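You operate a simulated robot arm through the tools that you are given. There is no shell and no other tool.

You are at the controls of a simulated robot arm. One attempt, no reset.

TASK
Put things in order on the snack worktop. At the end: the salt shaker stands where the soda bottle stood; the green brake block (marked "RACE") stands where the thin green-top memory stick stood; the soda bottle is on the red coaster; the thin green-top memory stick stands where the salt shaker stood; whatever was shut is shut again. Leave all else as you found it, and nothing knocked over. Set down upright: soda bottle.

The check looks at the end state, three seconds after you hand in, the way a careful person would. Anything else that was tipped, shoved, dropped, spilled or broken makes it a failure.

THE ROBOT
A 7-joint arm with a two-finger parallel gripper, fixed in place. Base frame: the origin is at the foot of the arm, x ahead of it, y to its left, z up; the work surface is at about z = 0. Lengths are in m, angles in rad, forces in N, time in s.
With the tool pointing down near the work surface it reaches from about 0.24 to 0.62 m from the base axis. Its first joint turns from -1.152 to 1.152 rad. Payload 2.6 kg.
Tool frame: the origin (TCP) lies between the finger pads and is the grasp point; the fingertips stand 0.03 m ahead of it; z points along the fingers, y is the line along which they close. The gripper opens to 0.094 m. The fingers are 0.028 m wide and 0.01 m thick; the gripper's body (0.05 by 0.096 m) begins 0.055 m behind the TCP.
Orientation is told as [roll, pitch, yaw] about the base's x, y, z axes, in that order, counted from this pose: with the fingers straight down and closing along the base's y, the tool's x points along the base's -x, its y along +y and its z along -z.

THE INTERFACE
- The arm moves only by the tool nudge_tool. Its argument "steps" is a list that holds one entry, the list of rows, each a list of 7 numbers: the shift along the base's x, y, z in m, then the turn, a rotation vector about the base's x, y, z in rad, then the closure, from 0 (fully open) to 1 (shut). In form: [[[tx, ty, tz, wx, wy, wz, hand], ...]]. A call has 1 to 20 rows; each row is the pose to reach, as a shift and turn from the pose commanded when the call began. A row lasts 0.2 s, in which the tool goes at most 0.05 m and 0.15 rad; a call with a longer step from one row to the next is refused whole, and so is a gripper value outside its range. A pose out of reach is approached as far as the arm can. The call stops where the force on the tool passes 40 N (or 10 N more than at its start, if that is more) or the arm is blocked; 0.2 s more then pass. Each finger travels about 0.072 m/s and halts on what it meets, pressing with about 38 N; the grip force reading is that of the motor and also rises with nothing between the fingers. The clock runs only during rows and for 0.2 s after the last one: add rows that repeat a pose to give the fingers time. It gives the time, the measured TCP pose, the force on the tool (base axes), the opening and the grip force at its end, in the units of the frame above (readings bear some noise), with the torque about the TCP (base axes, N m) and any sound that the robot's microphone picked up.
- Cameras (640 x 400 px; columns grow to the right, rows downward): "scene" is fixed at [0.0289, 0.4217, 0.5777]; the picture's right is [-0.84, -0.54, 0.00], its down [-0.24, 0.38, -0.89] and it looks along [0.48, -0.75, -0.45] (base axes); focal length 330 px, centre (320, 200). "wrist" rides on the gripper at [0.076, 0.014, -0.102] in the tool frame; the picture's right is [-0.18, 0.98, 0.00], its down [-0.75, -0.14, -0.64] and it looks along [-0.63, -0.12, 0.77] (tool axes); focal length 243 px, centre (320, 200). There is no depth. A picture from a camera that has moved, and an enlarged one, comes with that camera's place and axes in the base frame and with its lens.
- get_image(camera): a new picture of that camera. The clock stands still meanwhile.
- enlarge(camera, box): a new picture of the part [left, top, right, bottom] of that camera's present view, enlarged. The clock stands still meanwhile.
- job_done(): hands the job in; it is judged then, once.

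Nothing tells you positions but the pictures and the camera data. Unless the task says otherwise, let go and move clear before handing in.

The tools are called after ">>>" as name(argument=value, ...) on one line, values as JSON. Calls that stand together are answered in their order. nudge_tool: Moves the arm, as the interface text tells. Its arguments: {"type":"object","properties":{"steps":{"type":"array","items":{"type":"array","items":{"type":"array","items":{"type":"number"}}}}},"required":["steps"]} The other tools are called the same way: get_image (camera) takes a picture; enlarge (camera, box) takes an enlarged picture of a part of a camera's view; job_done () hands the job in.

At the start:

```text
clock: 0.0
tool_pos: [0.2805, -0.0918, 0.3623]
ee_rot: [-0.001, 0.0, 0.0]
contact_force: [0.6, -0.2, -0.2]
moment: [0.0, 0.0, 0.0]
width: 0.0939
grasp_force: 0.0
```

scene: 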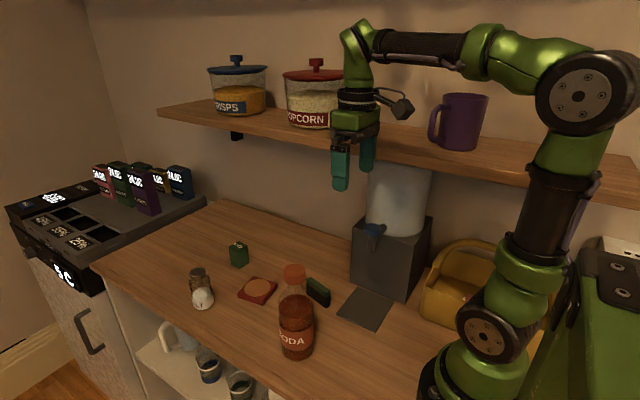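
wrist: 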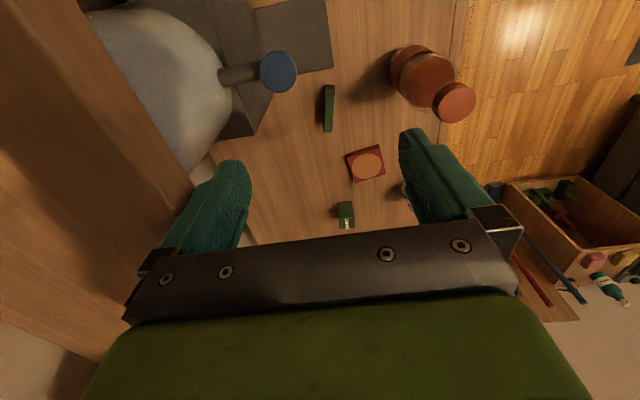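

I see a worktop with the soda bottle, salt shaker, red coaster, two small green objects, and a shelf above with jars and a mug. I'll look closer before moving.

>>> enlarge(camera="scene", box=[160, 220, 400, 370])

>>> enlarge(camera="scene", box=[0, 140, 220, 280])

>>> enlarge(camera="wrist", box=[240, 0, 500, 250])

>>> enlarge(camera="scene", box=[130, 300, 330, 400])

```text
2.67 times, centred on (280, 295) of scene
camera zoom: at [0.0289, 0.4217, 0.5777], right [-0.84, -0.54, 0.0], down [-0.24, 0.38, -0.89], along [0.48, -0.75, -0.45], focal length 881 px, centre (427, -53)
```

zoom: 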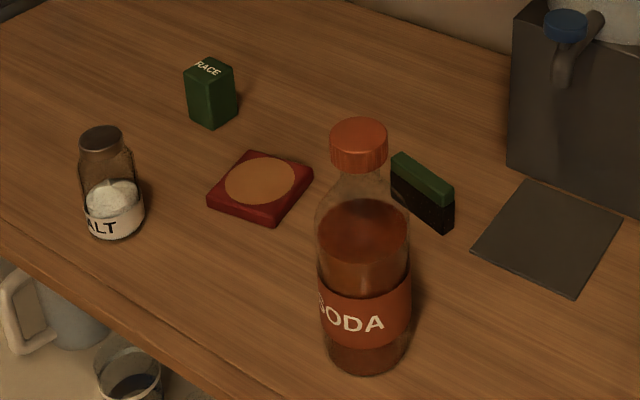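

```text
2.86 times, centred on (110, 210) of scene
camera zoom: at [0.0289, 0.4217, 0.5777], right [-0.84, -0.54, 0.0], down [-0.24, 0.38, -0.89], along [0.48, -0.75, -0.45], focal length 944 px, centre (920, 171)
```

zoom: 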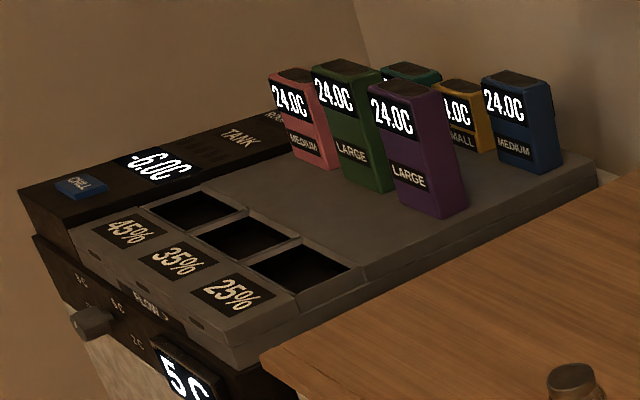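

```text
1.60 times, centred on (370, 125) of wrist
camera zoom: at [0.2035, -0.0762, 0.4653], right [0.18, 0.98, 0.0], down [0.75, -0.14, 0.64], along [0.63, -0.12, -0.77], focal length 388 px, centre (240, 320)
```

zoom: 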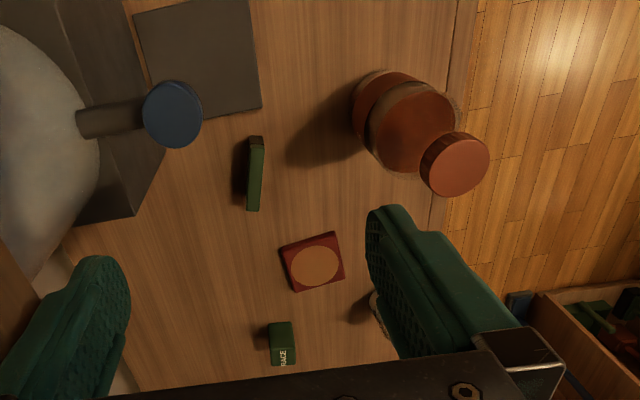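

```text
3.20 times, centred on (230, 350) of scene
camera zoom: at [0.0289, 0.4217, 0.5777], right [-0.84, -0.54, 0.0], down [-0.24, 0.38, -0.89], along [0.48, -0.75, -0.45], focal length 1058 px, centre (608, -280)
```

zoom: 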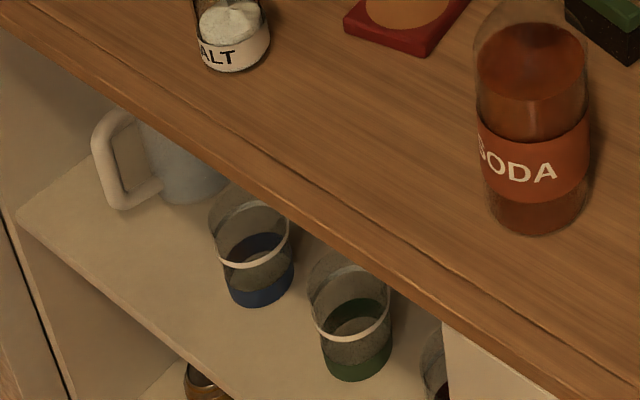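

The layout so far: bottle near (0.32, 0.06), coaster near (0.50, -0.03), salt near (0.59, 0.07), RACE block near (0.62, -0.09) and stick near (0.36, -0.09), with a shelf close behind. I'll check the shelf and gripper clearance, then raise the tool to a viewing pose away from the shelf.

>>> enlarge(camera="scene", box=[150, 20, 470, 220])

>>> nudge_tool(steps=[[[0.02, 0.04, 0, 0, 0, 0, 0], [0.05, 0.08, 0, 0, 0, 0, 0], [0.08, 0.11, 0, 0, 0, 0, 0], [0.12, 0.12, 0, 0, 0, 0, 0], [0.12, 0.12, 0, 0, 0, 0, 0]]])

>>> get_image(camera="wrist")

>>> get_image(camera="scene")

```text
2.00 times, centred on (310, 120) of scene
camera zoom: at [0.0289, 0.4217, 0.5777], right [-0.84, -0.54, 0.0], down [-0.24, 0.38, -0.89], along [0.48, -0.75, -0.45], focal length 661 px, centre (340, 360)
```

zoom: 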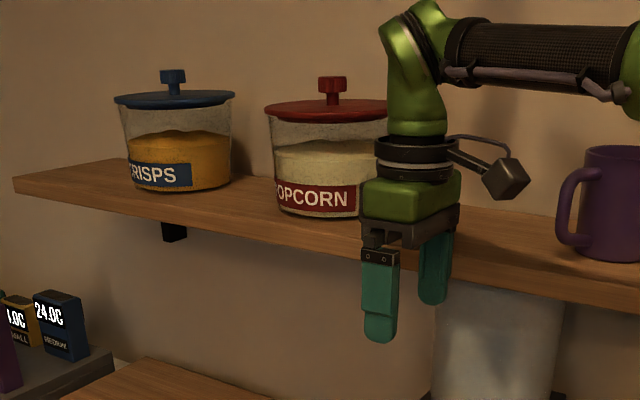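

```text
clock: 1.2
tool_pos: [0.4026, 0.0302, 0.3622]
ee_rot: [0.002, -0.001, 0.0]
contact_force: [0.8, -0.1, 0.4]
moment: [-0.02, -0.01, 0.05]
width: 0.0942
grasp_force: 0.0
```

```text
taken
camera wrist: at [0.3238, 0.0452, 0.4655], right [0.18, 0.98, 0.0], down [0.75, -0.14, 0.64], along [0.63, -0.12, -0.77], focal length 243 px, centre (320, 200)
```

wrist: 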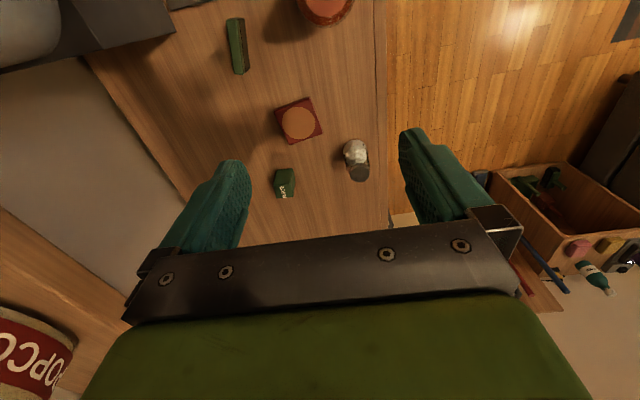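

```text
taken
```

scene: 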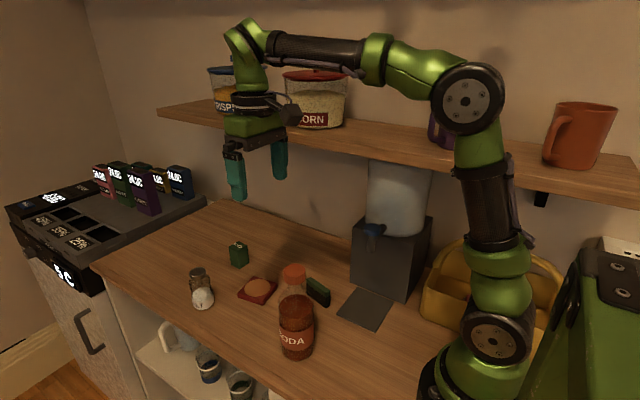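

I'll enlarge the objects in the wrist view to pin down their positions.

>>> enlarge(camera="wrist", box=[220, 0, 400, 112])

>>> enlarge(camera="wrist", box=[240, 90, 400, 210])

>>> enlarge(camera="scene", box=[170, 225, 350, 337])

```text
3.56 times, centred on (310, 56) of wrist
camera zoom: at [0.3238, 0.0452, 0.4655], right [0.18, 0.98, 0.0], down [0.75, -0.14, 0.64], along [0.63, -0.12, -0.77], focal length 863 px, centre (356, 712)
```

zoom: 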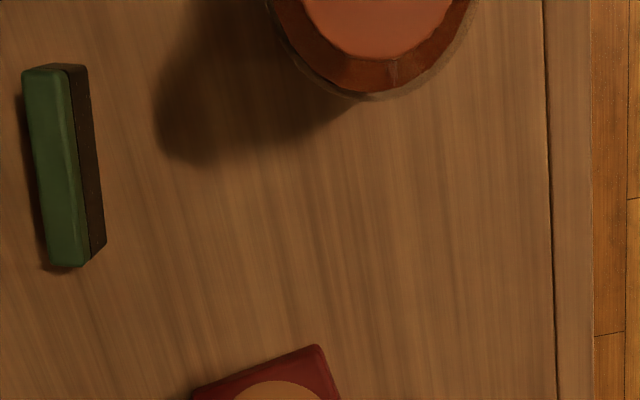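

```text
3.33 times, centred on (320, 150) of wrist
camera zoom: at [0.3238, 0.0452, 0.4655], right [0.18, 0.98, 0.0], down [0.75, -0.14, 0.64], along [0.63, -0.12, -0.77], focal length 809 px, centre (320, 367)
```

zoom: 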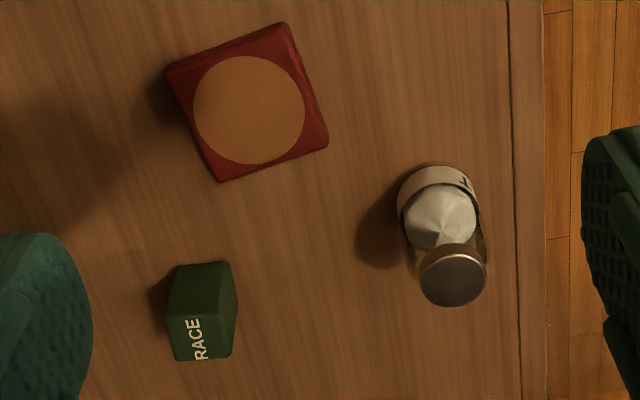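

```text
3.56 times, centred on (260, 281) of scene
camera zoom: at [0.029, 0.4217, 0.5777], right [-0.84, -0.54, 0.0], down [-0.24, 0.38, -0.89], along [0.48, -0.75, -0.45], focal length 1175 px, centre (533, -88)
```

zoom: 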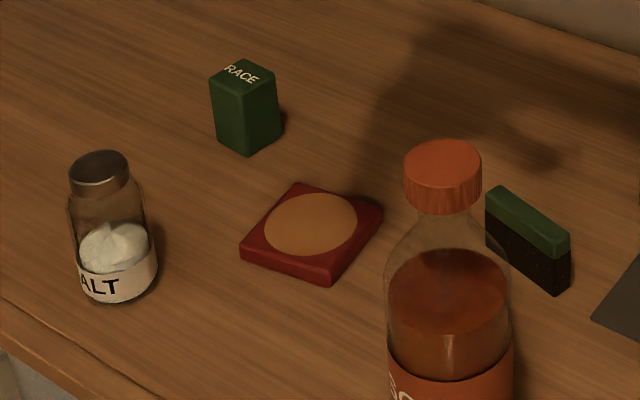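

The stick lies on its long edge with its centre near (0.358, -0.088), yawed about -16°. I'll park the gripper above it, yawed to match, and look.

>>> nudge_tool(steps=[[[-0.01, -0.04, 0, 0, 0, -0.06, 0], [-0.025, -0.085, 0, 0, 0, -0.12, 0], [-0.045, -0.115, -0.02, 0, 0, -0.18, 0], [-0.045, -0.115, -0.065, 0, 0, -0.24, 0], [-0.045, -0.115, -0.11, 0, 0, -0.275, 0], [-0.045, -0.115, -0.155, 0, 0, -0.275, 0], [-0.045, -0.115, -0.18, 0, 0, -0.275, 0], [-0.045, -0.115, -0.18, 0, 0, -0.275, 0]]])

>>> get_image(camera="wrist")

>>> get_image(camera="scene")

```text
clock: 3.0
tool_pos: [0.3556, -0.0851, 0.1808]
ee_rot: [-0.001, -0.001, -0.277]
contact_force: [-0.5, -0.1, 0.4]
moment: [0.02, 0.04, 0.0]
width: 0.0939
grasp_force: 0.1
```

```text
taken
camera wrist: at [0.2847, -0.0513, 0.284], right [0.44, 0.9, 0.0], down [0.69, -0.34, 0.64], along [0.58, -0.29, -0.77], focal length 243 px, centre (320, 200)
```

wrist: 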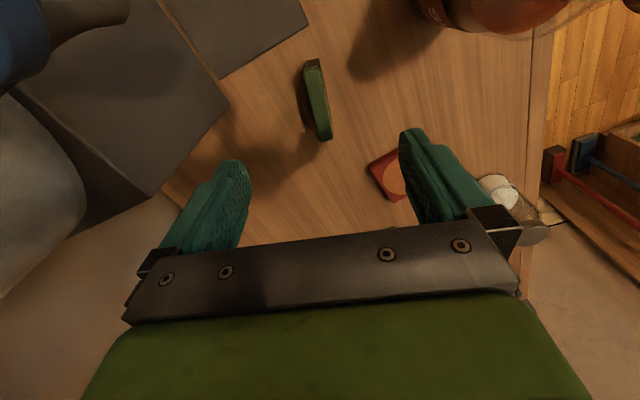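

```text
taken
```

scene: 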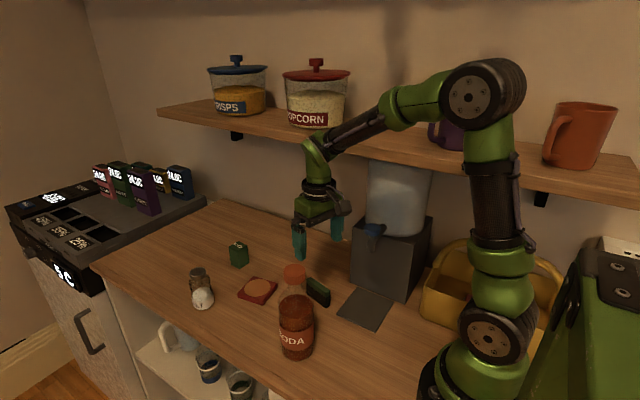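

The gripper is above the stick. I'll enlarge to refine its pose.

>>> enlarge(camera="wrist", box=[260, 40, 380, 160])

```text
3.33 times, centred on (320, 100) of wrist
camera zoom: at [0.2847, -0.0513, 0.284], right [0.44, 0.9, 0.0], down [0.69, -0.34, 0.64], along [0.58, -0.29, -0.77], focal length 809 px, centre (320, 533)
```

zoom: 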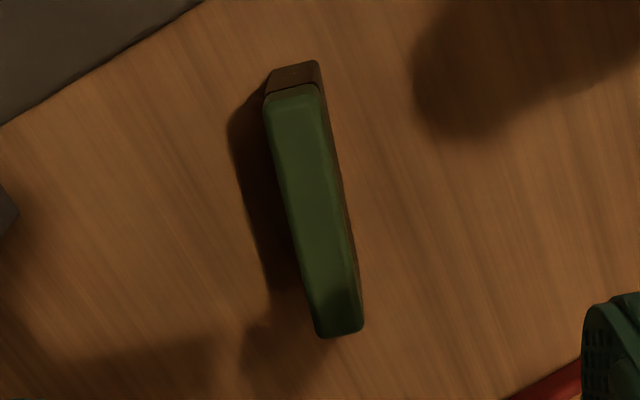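

The stick's pose is confirmed: centre (0.358, -0.088), yaw -0.265, height about 0.045. I'll descend around it with the fingers part-closed and check before gripping.

>>> nudge_tool(steps=[[[0.0024, -0.003, -0.03, 0, 0, 0.01, 0.2], [0.0024, -0.003, -0.07, 0, 0, 0.01, 0.4], [0.0024, -0.003, -0.1, 0, 0, 0.01, 0.4], [0.0024, -0.003, -0.125, 0, 0, 0.01, 0.4], [0.0024, -0.003, -0.143, 0, 0, 0.01, 0.4], [0.0024, -0.003, -0.143, 0, 0, 0.01, 0.4]]])

>>> get_image(camera="wrist")

>>> get_image(camera="scene")

```text
clock: 4.4
tool_pos: [0.3591, -0.0897, 0.0373]
ee_rot: [0.001, -0.001, -0.265]
contact_force: [0.3, 0.2, -0.2]
moment: [0.01, 0.05, 0.0]
width: 0.0564
grasp_force: 0.0
```

```text
taken
camera wrist: at [0.2886, -0.0551, 0.1409], right [0.44, 0.9, 0.0], down [0.69, -0.33, 0.64], along [0.58, -0.28, -0.77], focal length 243 px, centre (320, 200)
```

wrist: 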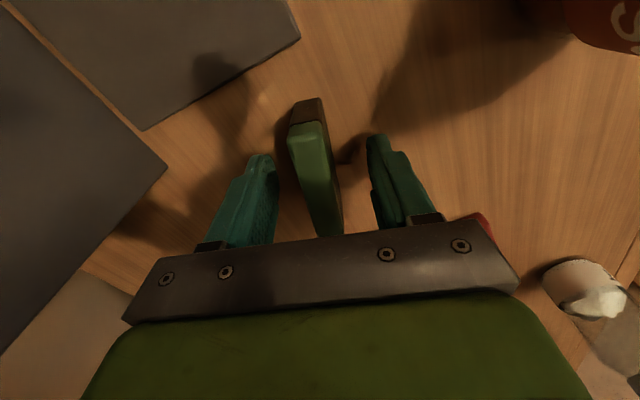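

```text
taken
```

scene: 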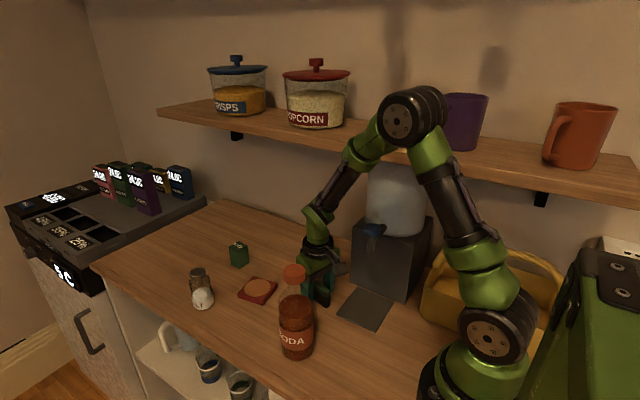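

The stick sits between the fingers with no contact. I'm closing on it now and then lifting a little to check the grip.

>>> nudge_tool(steps=[[[0, 0, 0, 0, 0, 0, 0.7], [0, 0, 0, 0, 0, 0, 1.0], [0, 0, 0, 0, 0, 0, 1.0], [0, 0, 0, 0, 0, 0, 1.0]]])

>>> get_image(camera="wrist")

```text
clock: 5.4
tool_pos: [0.3603, -0.0894, 0.0387]
ee_rot: [0.0, -0.001, -0.265]
contact_force: [0.2, -0.8, -0.1]
moment: [0.0, -0.02, 0.02]
width: 0.0195
grasp_force: 37.9
```

```text
taken
camera wrist: at [0.2886, -0.0552, 0.1412], right [0.44, 0.9, 0.0], down [0.69, -0.33, 0.64], along [0.58, -0.28, -0.77], focal length 243 px, centre (320, 200)
```

wrist: 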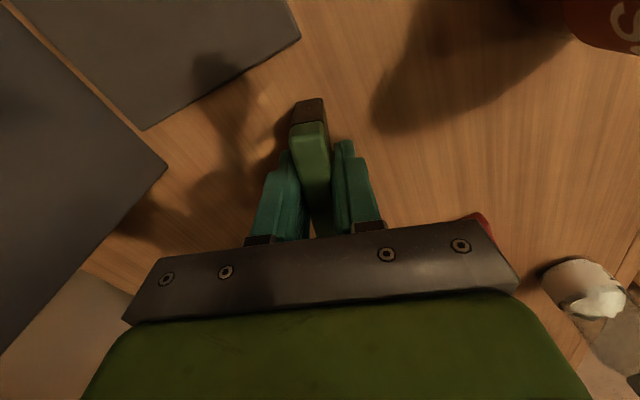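

The grip holds at a width of 0.0195 m. The stick's spot is (0.358, -0.0885), yaw -0.265. I'll carry it high to a temporary free spot at about (0.46, 0.085), so RACE can be fetched before the bottle blocks the coaster area.

>>> nudge_tool(steps=[[[0, 0, 0.02, 0, 0, 0, 1], [0, 0, 0.06, 0, 0, 0, 1], [0, 0, 0.1, 0, 0, 0, 1], [0, 0, 0.14, 0, 0, 0, 1], [0, 0, 0.17, 0, 0, 0, 1], [0.04, 0, 0.17, 0, 0, 0, 1], [0.08, 0.01, 0.17, 0, 0, 0, 1], [0.102, 0.05, 0.17, 0, 0, 0, 1], [0.102, 0.09, 0.17, 0, 0, 0, 1], [0.102, 0.13, 0.17, 0, 0, 0, 1], [0.102, 0.165, 0.17, 0, 0, 0, 1], [0.102, 0.1735, 0.17, 0, 0, 0, 1], [0.102, 0.1735, 0.17, 0, 0, 0, 1]]])

>>> get_image(camera="wrist")

>>> get_image(camera="scene")

```text
clock: 8.2
tool_pos: [0.4593, 0.085, 0.2101]
ee_rot: [-0.003, 0.0, -0.266]
contact_force: [0.1, 0.3, -0.1]
moment: [0.0, -0.01, 0.03]
width: 0.0193
grasp_force: 38.0
```

```text
taken
camera wrist: at [0.3884, 0.1202, 0.3136], right [0.44, 0.9, 0.0], down [0.69, -0.33, 0.64], along [0.58, -0.28, -0.77], focal length 243 px, centre (320, 200)
```

wrist: 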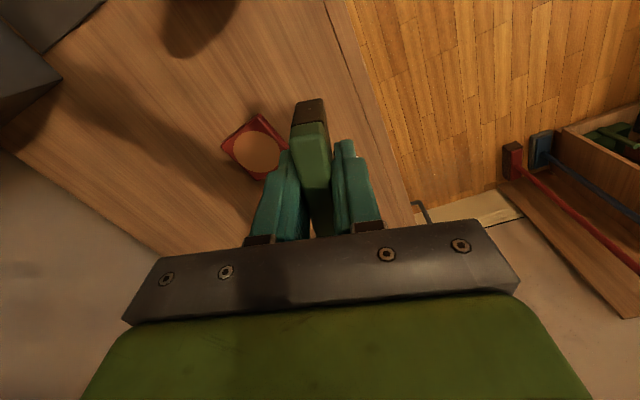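

```text
taken
```

scene: 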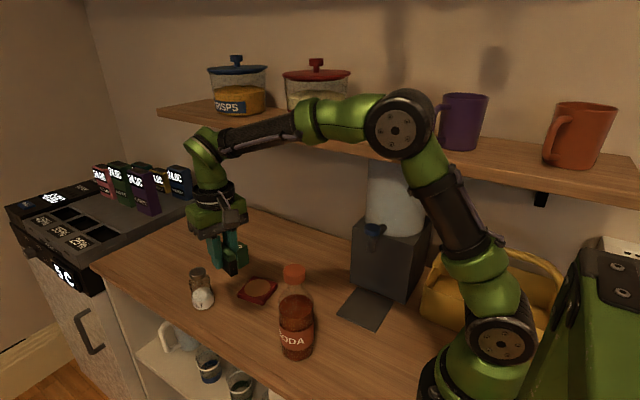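

The stick is still held and the spot below is clear. I'm lowering it here.

>>> nudge_tool(steps=[[[0, -0.004, -0.04, 0, 0, 0, 1], [0, -0.004, -0.08, 0, 0, 0, 1], [0, -0.004, -0.12, 0, 0, 0, 1], [0, -0.004, -0.15, 0, 0, 0, 1], [0, -0.004, -0.165, 0, 0, 0, 1], [0, -0.004, -0.1692, 0, 0, 0, 1], [0, -0.004, -0.1692, 0, 0, 0, 1]]])

>>> get_image(camera="wrist")

>>> get_image(camera="scene")

```text
clock: 9.8
tool_pos: [0.4613, 0.0807, 0.0383]
ee_rot: [-0.001, 0.0, -0.265]
contact_force: [0.8, 0.8, 0.1]
moment: [-0.05, -0.01, -0.01]
width: 0.0192
grasp_force: 38.1
```

```text
taken
camera wrist: at [0.3901, 0.1152, 0.1417], right [0.44, 0.9, 0.0], down [0.69, -0.33, 0.64], along [0.58, -0.28, -0.77], focal length 243 px, centre (320, 200)
```

wrist: 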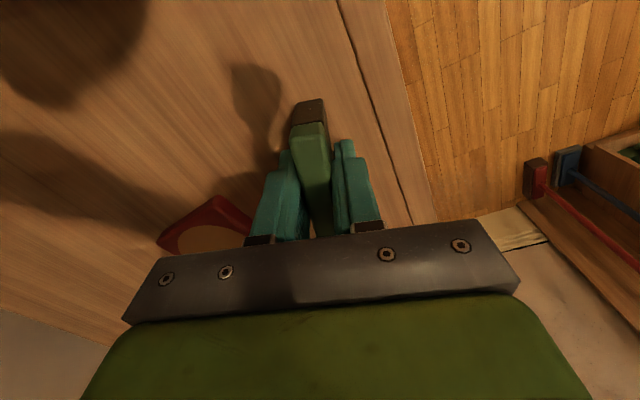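

```text
taken
```

scene: 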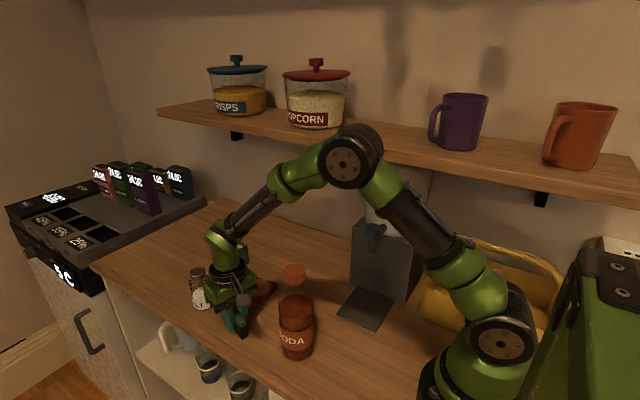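

The stick is at the surface. I'll open the fingers moderately, rise straight up, and inspect.

>>> nudge_tool(steps=[[[0, 0, 0, 0, 0, 0, 0.75], [0, 0, 0, 0, 0, 0, 0.5], [0, 0, 0, 0, 0, 0, 0.5], [0, 0, 0.02, 0, 0, 0, 0.5], [0, 0, 0.06, 0, 0, 0, 0.5], [0, 0, 0.1, 0, 0, 0, 0.5], [0, 0, 0.14, 0, 0, 0, 0.5], [0, 0, 0.17, 0, 0, 0, 0.3], [0, 0, 0.17, 0, 0, 0, 0.2]]])

>>> get_image(camera="wrist")

>>> enlarge(camera="scene", box=[170, 225, 350, 337])

```text
clock: 11.8
tool_pos: [0.4598, 0.0802, 0.2107]
ee_rot: [0.0, 0.0, -0.265]
contact_force: [-0.2, 0.3, -0.7]
moment: [-0.01, -0.01, -0.01]
width: 0.0752
grasp_force: 0.0
```

```text
taken
camera wrist: at [0.3894, 0.1156, 0.3131], right [0.43, 0.9, 0.0], down [0.69, -0.33, 0.64], along [0.58, -0.28, -0.77], focal length 243 px, centre (320, 200)
```

wrist: 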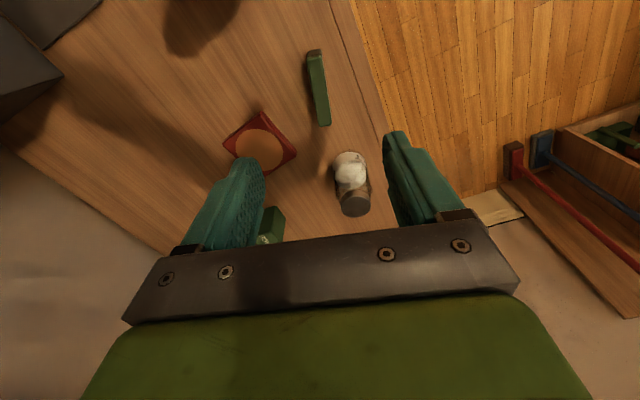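

```text
3.56 times, centred on (260, 281) of scene
camera zoom: at [0.0289, 0.4217, 0.5777], right [-0.84, -0.54, 0.0], down [-0.24, 0.38, -0.89], along [0.48, -0.75, -0.45], focal length 1175 px, centre (533, -88)
```

zoom: 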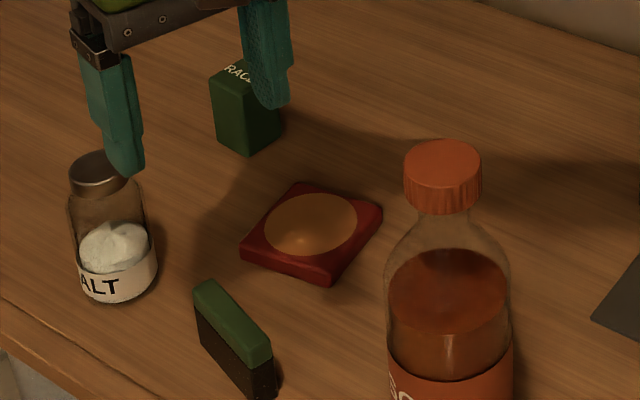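

The stick is safe at its temporary spot. Next I'll go above the RACE block with yaw back to 0 and look.

>>> nudge_tool(steps=[[[0.02, -0.04, 0, 0, 0, 0.06, 0], [0.05, -0.07, 0, 0, 0, 0.12, 0], [0.08, -0.1, 0, 0, 0, 0.18, 0], [0.11, -0.13, 0, 0, 0, 0.24, 0], [0.13, -0.155, 0, 0, 0, 0.265, 0], [0.145, -0.165, 0, 0, 0, 0.265, 0], [0.145, -0.165, 0, 0, 0, 0.265, 0]]])

>>> get_image(camera="wrist")

>>> enlarge(camera="wrist", box=[260, 50, 380, 190])

>>> get_image(camera="scene")

```text
clock: 13.4
tool_pos: [0.5886, -0.072, 0.2087]
ee_rot: [0.001, 0.0, 0.0]
contact_force: [0.3, 0.1, 0.2]
moment: [-0.06, -0.03, -0.02]
width: 0.094
grasp_force: 0.0
out of reach, approached as far as the arm can: row 6, 7
```

```text
taken
camera wrist: at [0.5102, -0.0556, 0.3119], right [0.18, 0.98, 0.0], down [0.75, -0.14, 0.64], along [0.63, -0.12, -0.77], focal length 243 px, centre (320, 200)
```

wrist: 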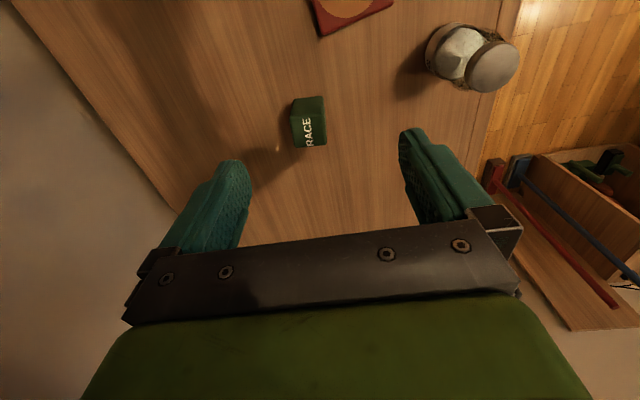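

```text
2.86 times, centred on (320, 120) of wrist
camera zoom: at [0.5102, -0.0556, 0.3119], right [0.18, 0.98, 0.0], down [0.75, -0.14, 0.64], along [0.63, -0.12, -0.77], focal length 693 px, centre (320, 429)
```

zoom: 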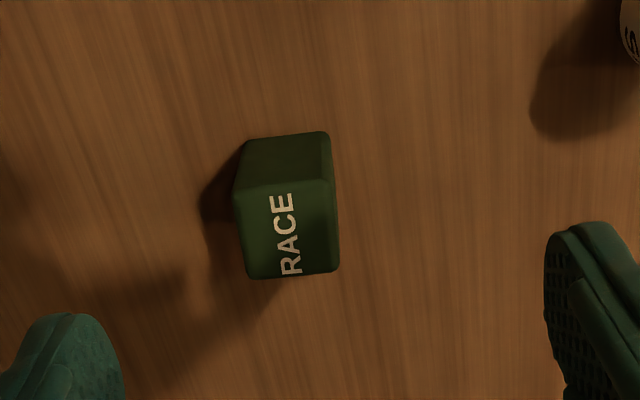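

```text
taken
```

scene: 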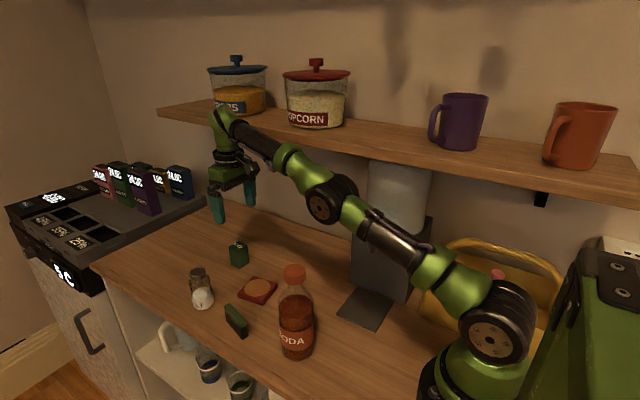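

The block's centre is at about (0.620, -0.089) with yaw about -5°, just past vertical reach. I'll tilt the tool about its closing axis by 0.2 rad so the fingers stay parallel to the block sides. First I'll back off a little to re-reference the commanded pose.

>>> nudge_tool(steps=[[[-0.03, 0, 0, 0, -0.07, 0, 0], [-0.05, 0, 0, 0, -0.14, -0.04, 0], [-0.05, 0, 0, -0.008, -0.2, -0.08, 0], [-0.05, 0, 0, -0.008, -0.2, -0.08, 0]]])

>>> get_image(camera="wrist")

```text
clock: 14.4
tool_pos: [0.5384, -0.0719, 0.2088]
ee_rot: [0.001, -0.201, -0.081]
contact_force: [0.6, -0.8, 0.0]
moment: [-0.03, -0.01, -0.02]
width: 0.0936
grasp_force: 0.0
```

```text
taken
camera wrist: at [0.4429, -0.0493, 0.2944], right [0.26, 0.96, 0.04], down [0.6, -0.19, 0.78], along [0.76, -0.18, -0.63], focal length 243 px, centre (320, 200)
```

wrist: 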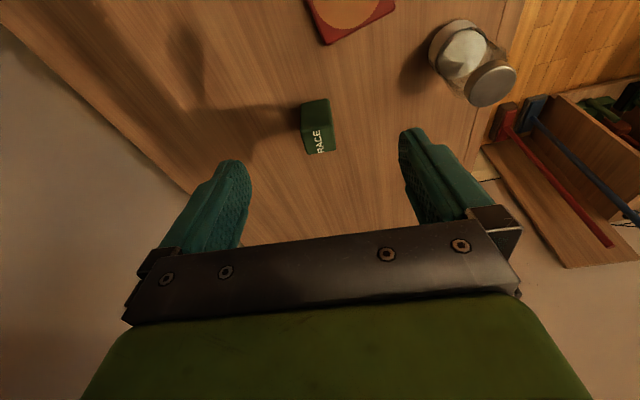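

>>> enlarge(camera="wrist", box=[270, 70, 370, 180])

>>> get_image(camera="scene")

```text
3.64 times, centred on (320, 125) of wrist
camera zoom: at [0.4429, -0.0493, 0.2944], right [0.26, 0.96, 0.04], down [0.6, -0.19, 0.78], along [0.76, -0.18, -0.63], focal length 882 px, centre (320, 473)
```

zoom: 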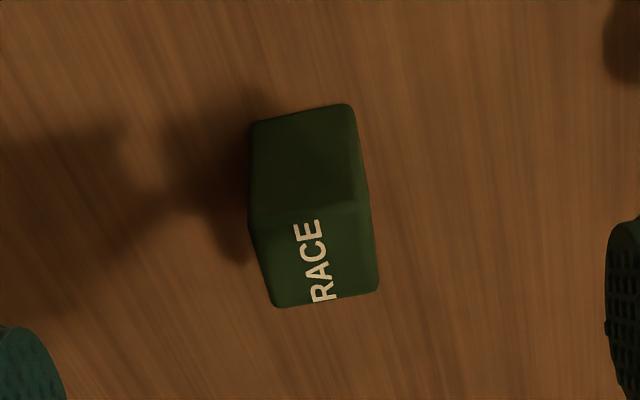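

```text
taken
```

scene: 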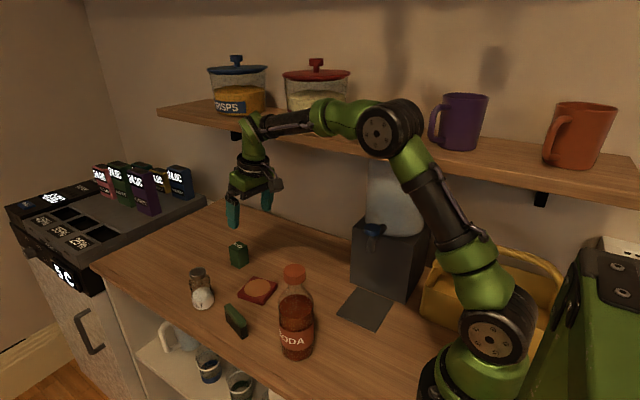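

The block is re-measured at (0.6207, -0.0886) in camera coordinates. I'll move over it and descend with the tilt held.

>>> nudge_tool(steps=[[[0.03, -0.008, -0.02, -0.0, 0, 0, 0], [0.06, -0.016, -0.045, 0, 0, 0, 0], [0.0844, -0.0178, -0.07, 0, 0, 0, 0.1], [0.0844, -0.0178, -0.1, 0, 0, 0, 0.2], [0.0844, -0.0178, -0.1, 0, 0, 0, 0.2]]])

>>> get_image(camera="wrist")

>>> get_image(camera="scene")

```text
clock: 15.6
tool_pos: [0.6231, -0.0891, 0.1093]
ee_rot: [0.001, -0.201, -0.082]
contact_force: [0.2, 0.3, 0.2]
moment: [0.01, 0.01, -0.02]
width: 0.0752
grasp_force: 0.1
```

```text
taken
camera wrist: at [0.5291, -0.066, 0.1958], right [0.26, 0.97, 0.04], down [0.6, -0.19, 0.78], along [0.76, -0.18, -0.63], focal length 243 px, centre (320, 200)
```

wrist: 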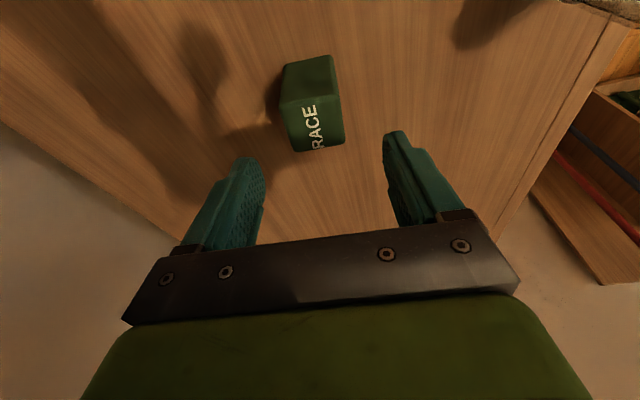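

```text
taken
```

scene: 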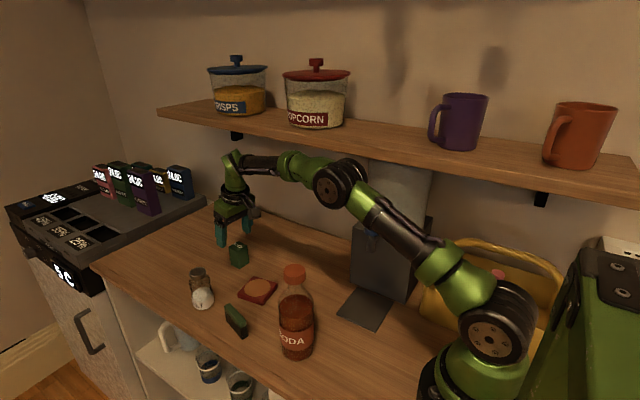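

The block is centred between the fingers. I'll descend and close.

>>> nudge_tool(steps=[[[-0.001, 0, -0.03, 0, 0, 0, 0.25], [-0.002, 0, -0.055, 0, 0, 0, 0.3], [-0.002, 0, -0.068, 0, 0, 0, 0.3], [-0.002, 0, -0.068, 0, 0, 0, 0.3]]])

>>> get_image(camera="wrist")

>>> get_image(camera="scene")

```text
clock: 16.6
tool_pos: [0.6212, -0.0878, 0.0417]
ee_rot: [0.0, -0.199, -0.081]
contact_force: [-0.5, 0.0, 0.3]
moment: [0.0, -0.02, 0.0]
width: 0.0659
grasp_force: 0.2
```

```text
taken
camera wrist: at [0.5263, -0.0652, 0.1278], right [0.26, 0.97, 0.04], down [0.6, -0.19, 0.78], along [0.76, -0.18, -0.63], focal length 243 px, centre (320, 200)
```

wrist: 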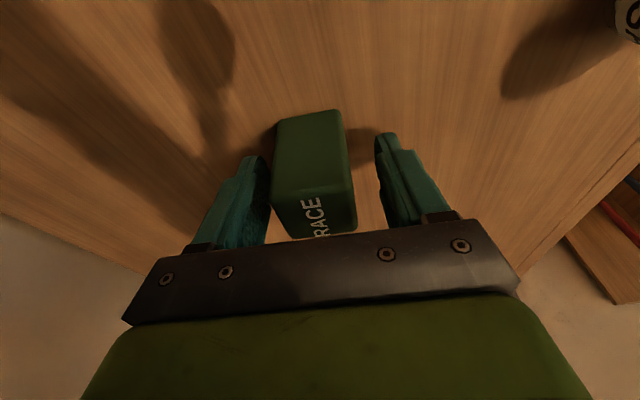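

```text
taken
```

scene: 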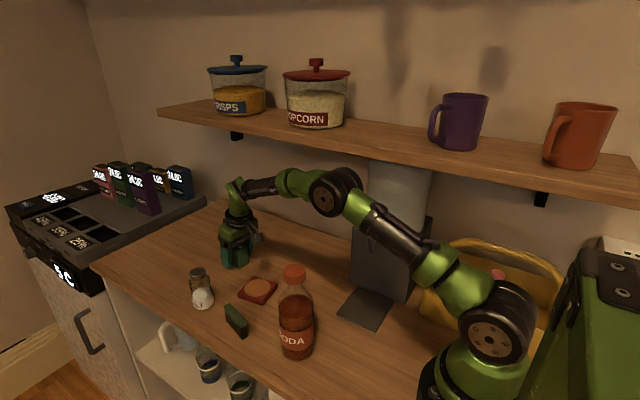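

The block is between the fingers without contact. I'm closing on it.

>>> nudge_tool(steps=[[[0, 0, 0, 0, 0, 0, 0.6], [0, 0, 0, 0, 0, 0, 1], [0, 0, 0, 0, 0, 0, 1], [0, 0, 0, 0, 0, 0, 1], [0, 0, 0.02, 0, 0, 0, 1], [0, 0, 0.05, 0, 0, 0, 1], [0, 0, 0.05, 0, 0, 0, 1]]])

>>> get_image(camera="wrist")

>>> get_image(camera="scene")

```text
clock: 18.2
tool_pos: [0.6197, -0.0899, 0.092]
ee_rot: [0.0, -0.199, -0.08]
contact_force: [-0.3, -0.5, -0.3]
moment: [-0.01, 0.03, 0.01]
width: 0.042
grasp_force: 37.8
```

```text
taken
camera wrist: at [0.5251, -0.0667, 0.1779], right [0.26, 0.97, 0.04], down [0.6, -0.19, 0.78], along [0.76, -0.18, -0.63], focal length 243 px, centre (320, 200)
```

wrist: 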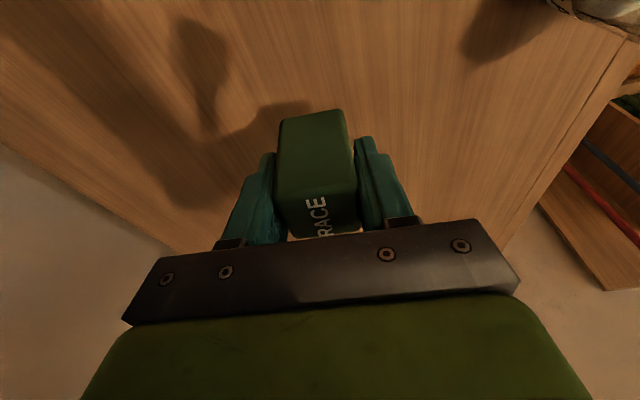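

```text
taken
```

scene: 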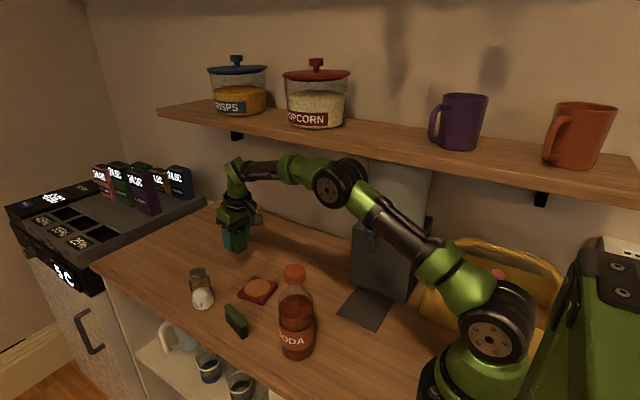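

RACE is held (width 0.042). I'll carry it to above the stick's old spot, keeping the tilt.

>>> nudge_tool(steps=[[[0, 0, 0.03, 0, 0, 0, 1], [-0.03, 0.005, 0.06, 0, 0, 0, 1], [-0.07, 0.01, 0.06, 0, 0, 0, 1], [-0.11, 0.01, 0.06, 0, 0, 0, 1], [-0.15, 0.01, 0.06, 0, 0, 0, 1], [-0.19, 0.005, 0.06, 0, 0, 0, 1], [-0.23, 0, 0.06, 0, 0, 0, 1], [-0.2605, -0.0003, 0.06, 0, 0, 0, 1], [-0.2605, -0.0003, 0.06, 0, 0, 0, 1]]])

>>> get_image(camera="wrist")

>>> get_image(camera="scene")

```text
clock: 20.2
tool_pos: [0.3595, -0.0892, 0.1521]
ee_rot: [-0.001, -0.2, -0.082]
contact_force: [-0.1, 0.3, -1.2]
moment: [-0.02, -0.02, -0.01]
width: 0.0419
grasp_force: 38.0
```

```text
taken
camera wrist: at [0.2647, -0.067, 0.2388], right [0.26, 0.97, 0.04], down [0.6, -0.19, 0.78], along [0.76, -0.18, -0.63], focal length 243 px, centre (320, 200)
```

wrist: 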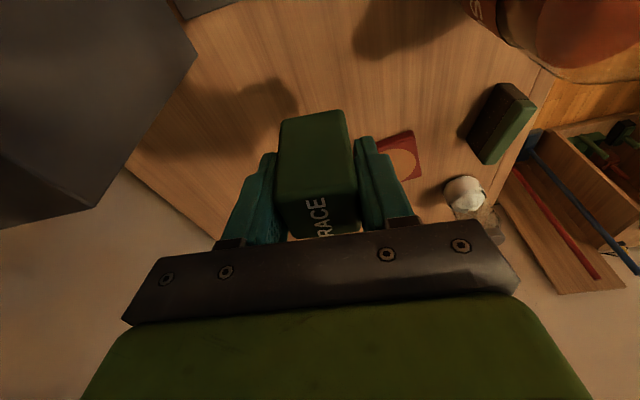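

```text
taken
```

scene: 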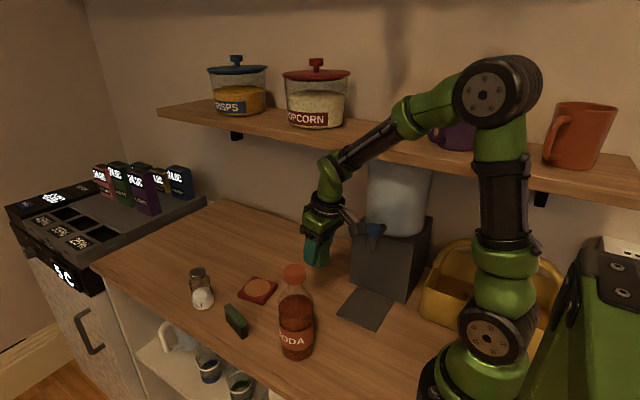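

RACE is above the stick's old spot, clear of the tap and bottle. I'm lowering it.

>>> nudge_tool(steps=[[[0, 0, -0.03, 0, 0, 0, 1], [0, 0, -0.06, 0, 0, 0, 1], [0, 0, -0.085, 0, 0, 0, 1], [0, 0, -0.1, 0, 0, 0, 1], [0, 0, -0.1095, 0, 0, 0, 1], [0, 0, -0.1095, 0, 0, 0, 1]]])

>>> get_image(camera="wrist")

>>> get_image(camera="scene")

```text
clock: 21.6
tool_pos: [0.3607, -0.0898, 0.0411]
ee_rot: [0.001, -0.2, -0.081]
contact_force: [-2.8, 0.4, 3.1]
moment: [0.07, 0.05, 0.04]
width: 0.0417
grasp_force: 38.4
```

```text
taken
camera wrist: at [0.2654, -0.067, 0.1277], right [0.26, 0.97, 0.04], down [0.6, -0.19, 0.78], along [0.76, -0.18, -0.63], focal length 243 px, centre (320, 200)
```

wrist: 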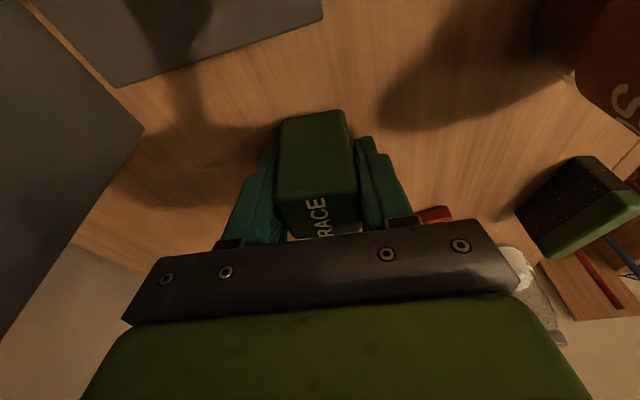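

```text
taken
```

scene: 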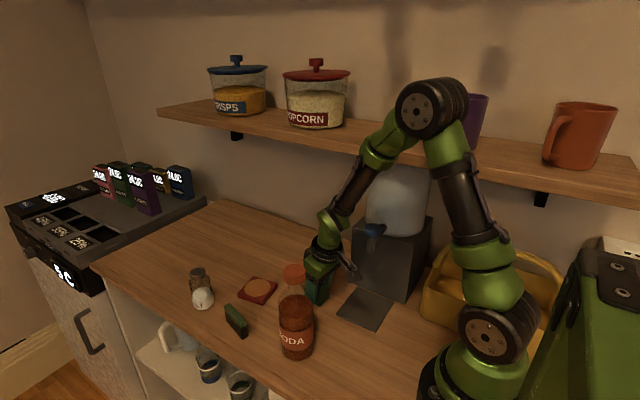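

There's light contact with the surface, so the block is down. I'll open the fingers and rise straight up.

>>> nudge_tool(steps=[[[0, 0, 0, 0, 0, 0, 0.45], [0, 0, 0, 0, 0, 0, 0.3], [0, 0, 0, 0, 0, 0, 0.3], [0, 0, 0.02, 0, 0, 0, 0.3], [0, 0, 0.06, 0, 0, 0, 0.3], [0, 0, 0.1, 0, 0, 0, 0.3], [0, 0, 0.14, 0, 0, 0, 0.3], [0, 0, 0.17, 0, 0, 0, 0.3], [0, 0, 0.17, 0, 0, 0, 0.3]]])

>>> get_image(camera="wrist")

>>> get_image(camera="scene")

```text
clock: 23.6
tool_pos: [0.3603, -0.0889, 0.2139]
ee_rot: [0.0, -0.202, -0.08]
contact_force: [0.7, -0.1, 0.2]
moment: [-0.03, 0.0, -0.02]
width: 0.0657
grasp_force: 0.2
```

```text
taken
camera wrist: at [0.2647, -0.0663, 0.2992], right [0.26, 0.97, 0.04], down [0.6, -0.19, 0.78], along [0.76, -0.18, -0.63], focal length 243 px, centre (320, 200)
```

wrist: 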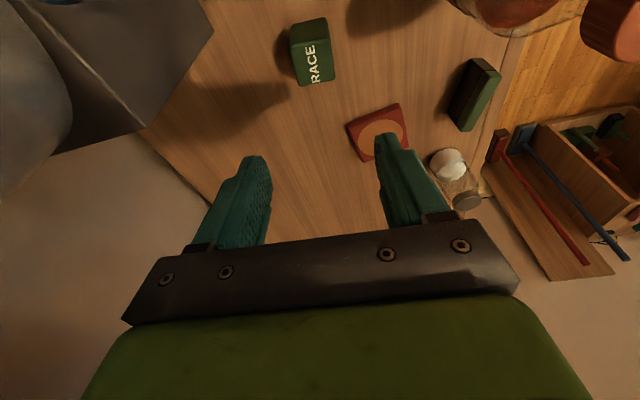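

```text
taken
```

scene: 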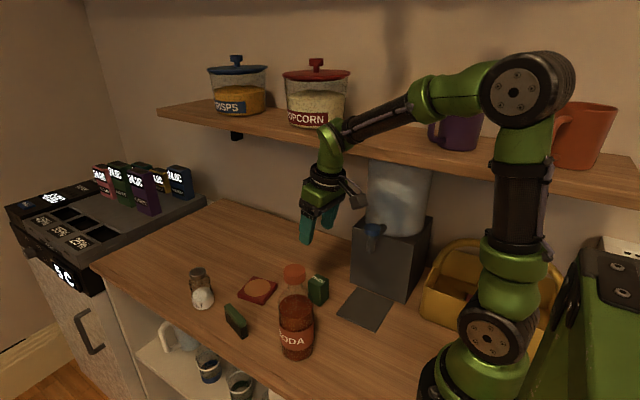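

RACE stands where the stick was. Next is the bottle, so I'll rise, take the tilt out, and hover above its cap to look.

>>> nudge_tool(steps=[[[-0.01, 0.02, 0.04, 0.003, 0.07, 0.03, 0.3], [-0.02, 0.05, 0.075, 0.006, 0.14, 0.06, 0.1], [-0.03, 0.09, 0.09, 0.008, 0.2, 0.08, 0], [-0.04, 0.13, 0.09, 0.008, 0.2, 0.08, 0], [-0.0405, 0.1455, 0.09, 0.008, 0.2, 0.08, 0], [-0.0405, 0.1455, 0.09, 0.008, 0.2, 0.08, 0]]])

>>> get_image(camera="wrist")

>>> get_image(camera="scene")

>>> enlarge(camera="scene", box=[250, 240, 350, 370])

```text
clock: 25.0
tool_pos: [0.3181, 0.056, 0.302]
ee_rot: [0.0, 0.0, 0.001]
contact_force: [-0.4, -0.1, -0.7]
moment: [0.01, -0.02, 0.0]
width: 0.0939
grasp_force: 0.0
```

```text
taken
camera wrist: at [0.2417, 0.0706, 0.4042], right [0.18, 0.98, 0.0], down [0.75, -0.14, 0.64], along [0.63, -0.12, -0.77], focal length 243 px, centre (320, 200)
```

wrist: 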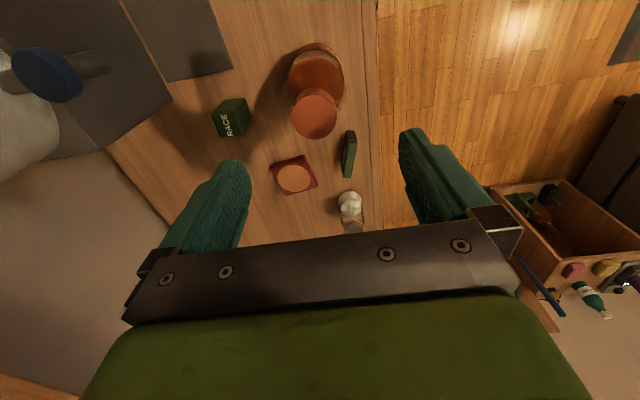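

```text
taken
```

scene: 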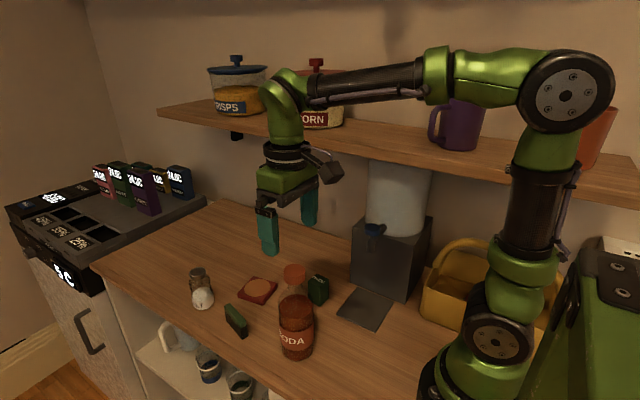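

```text
3.08 times, centred on (300, 305) of scene
camera zoom: at [0.0289, 0.4217, 0.5777], right [-0.84, -0.54, 0.0], down [-0.24, 0.38, -0.89], along [0.48, -0.75, -0.45], focal length 1017 px, centre (382, -123)
```

zoom: 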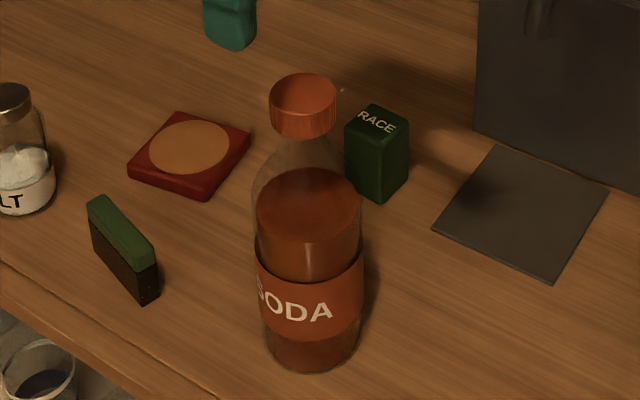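

>>> enlarge(camera="wrist", box=[260, 20, 380, 160])

```text
2.86 times, centred on (320, 90) of wrist
camera zoom: at [0.2417, 0.0706, 0.4042], right [0.18, 0.98, 0.0], down [0.75, -0.14, 0.64], along [0.63, -0.12, -0.77], focal length 693 px, centre (320, 514)
```

zoom: 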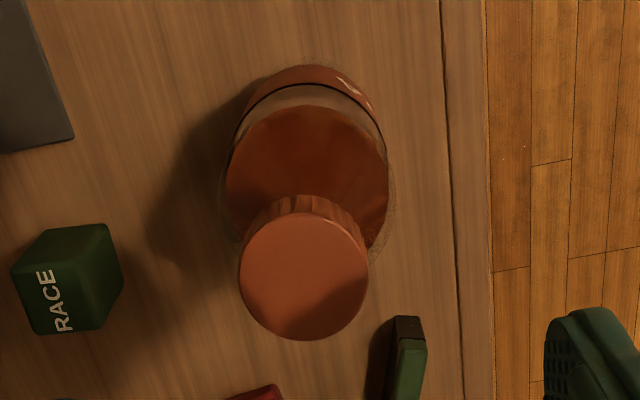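

The bottle cap top is at about z = 0.201, axis about (0.318, 0.053). I'll measure the coaster precisely while it's unobstructed.

>>> enlarge(camera="wrist", box=[250, 135, 340, 205])

>>> enlarge(camera="scene", box=[225, 265, 295, 315])

```text
5.71 times, centred on (295, 170) of wrist
camera zoom: at [0.2417, 0.0706, 0.4042], right [0.18, 0.98, 0.0], down [0.75, -0.14, 0.64], along [0.63, -0.12, -0.77], focal length 1386 px, centre (463, 371)
```

zoom: 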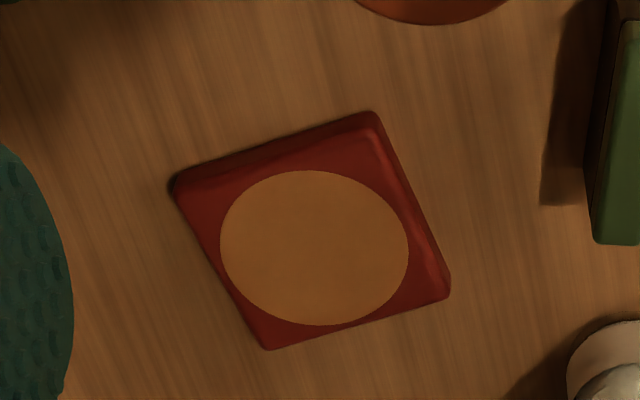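

```text
8.00 times, centred on (260, 290) of scene
camera zoom: at [0.0289, 0.4217, 0.5777], right [-0.84, -0.54, 0.0], down [-0.24, 0.38, -0.89], along [0.48, -0.75, -0.45], focal length 2644 px, centre (800, -520)
```

zoom: 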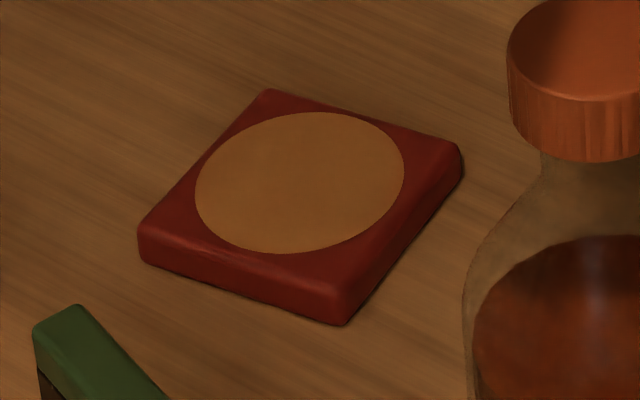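

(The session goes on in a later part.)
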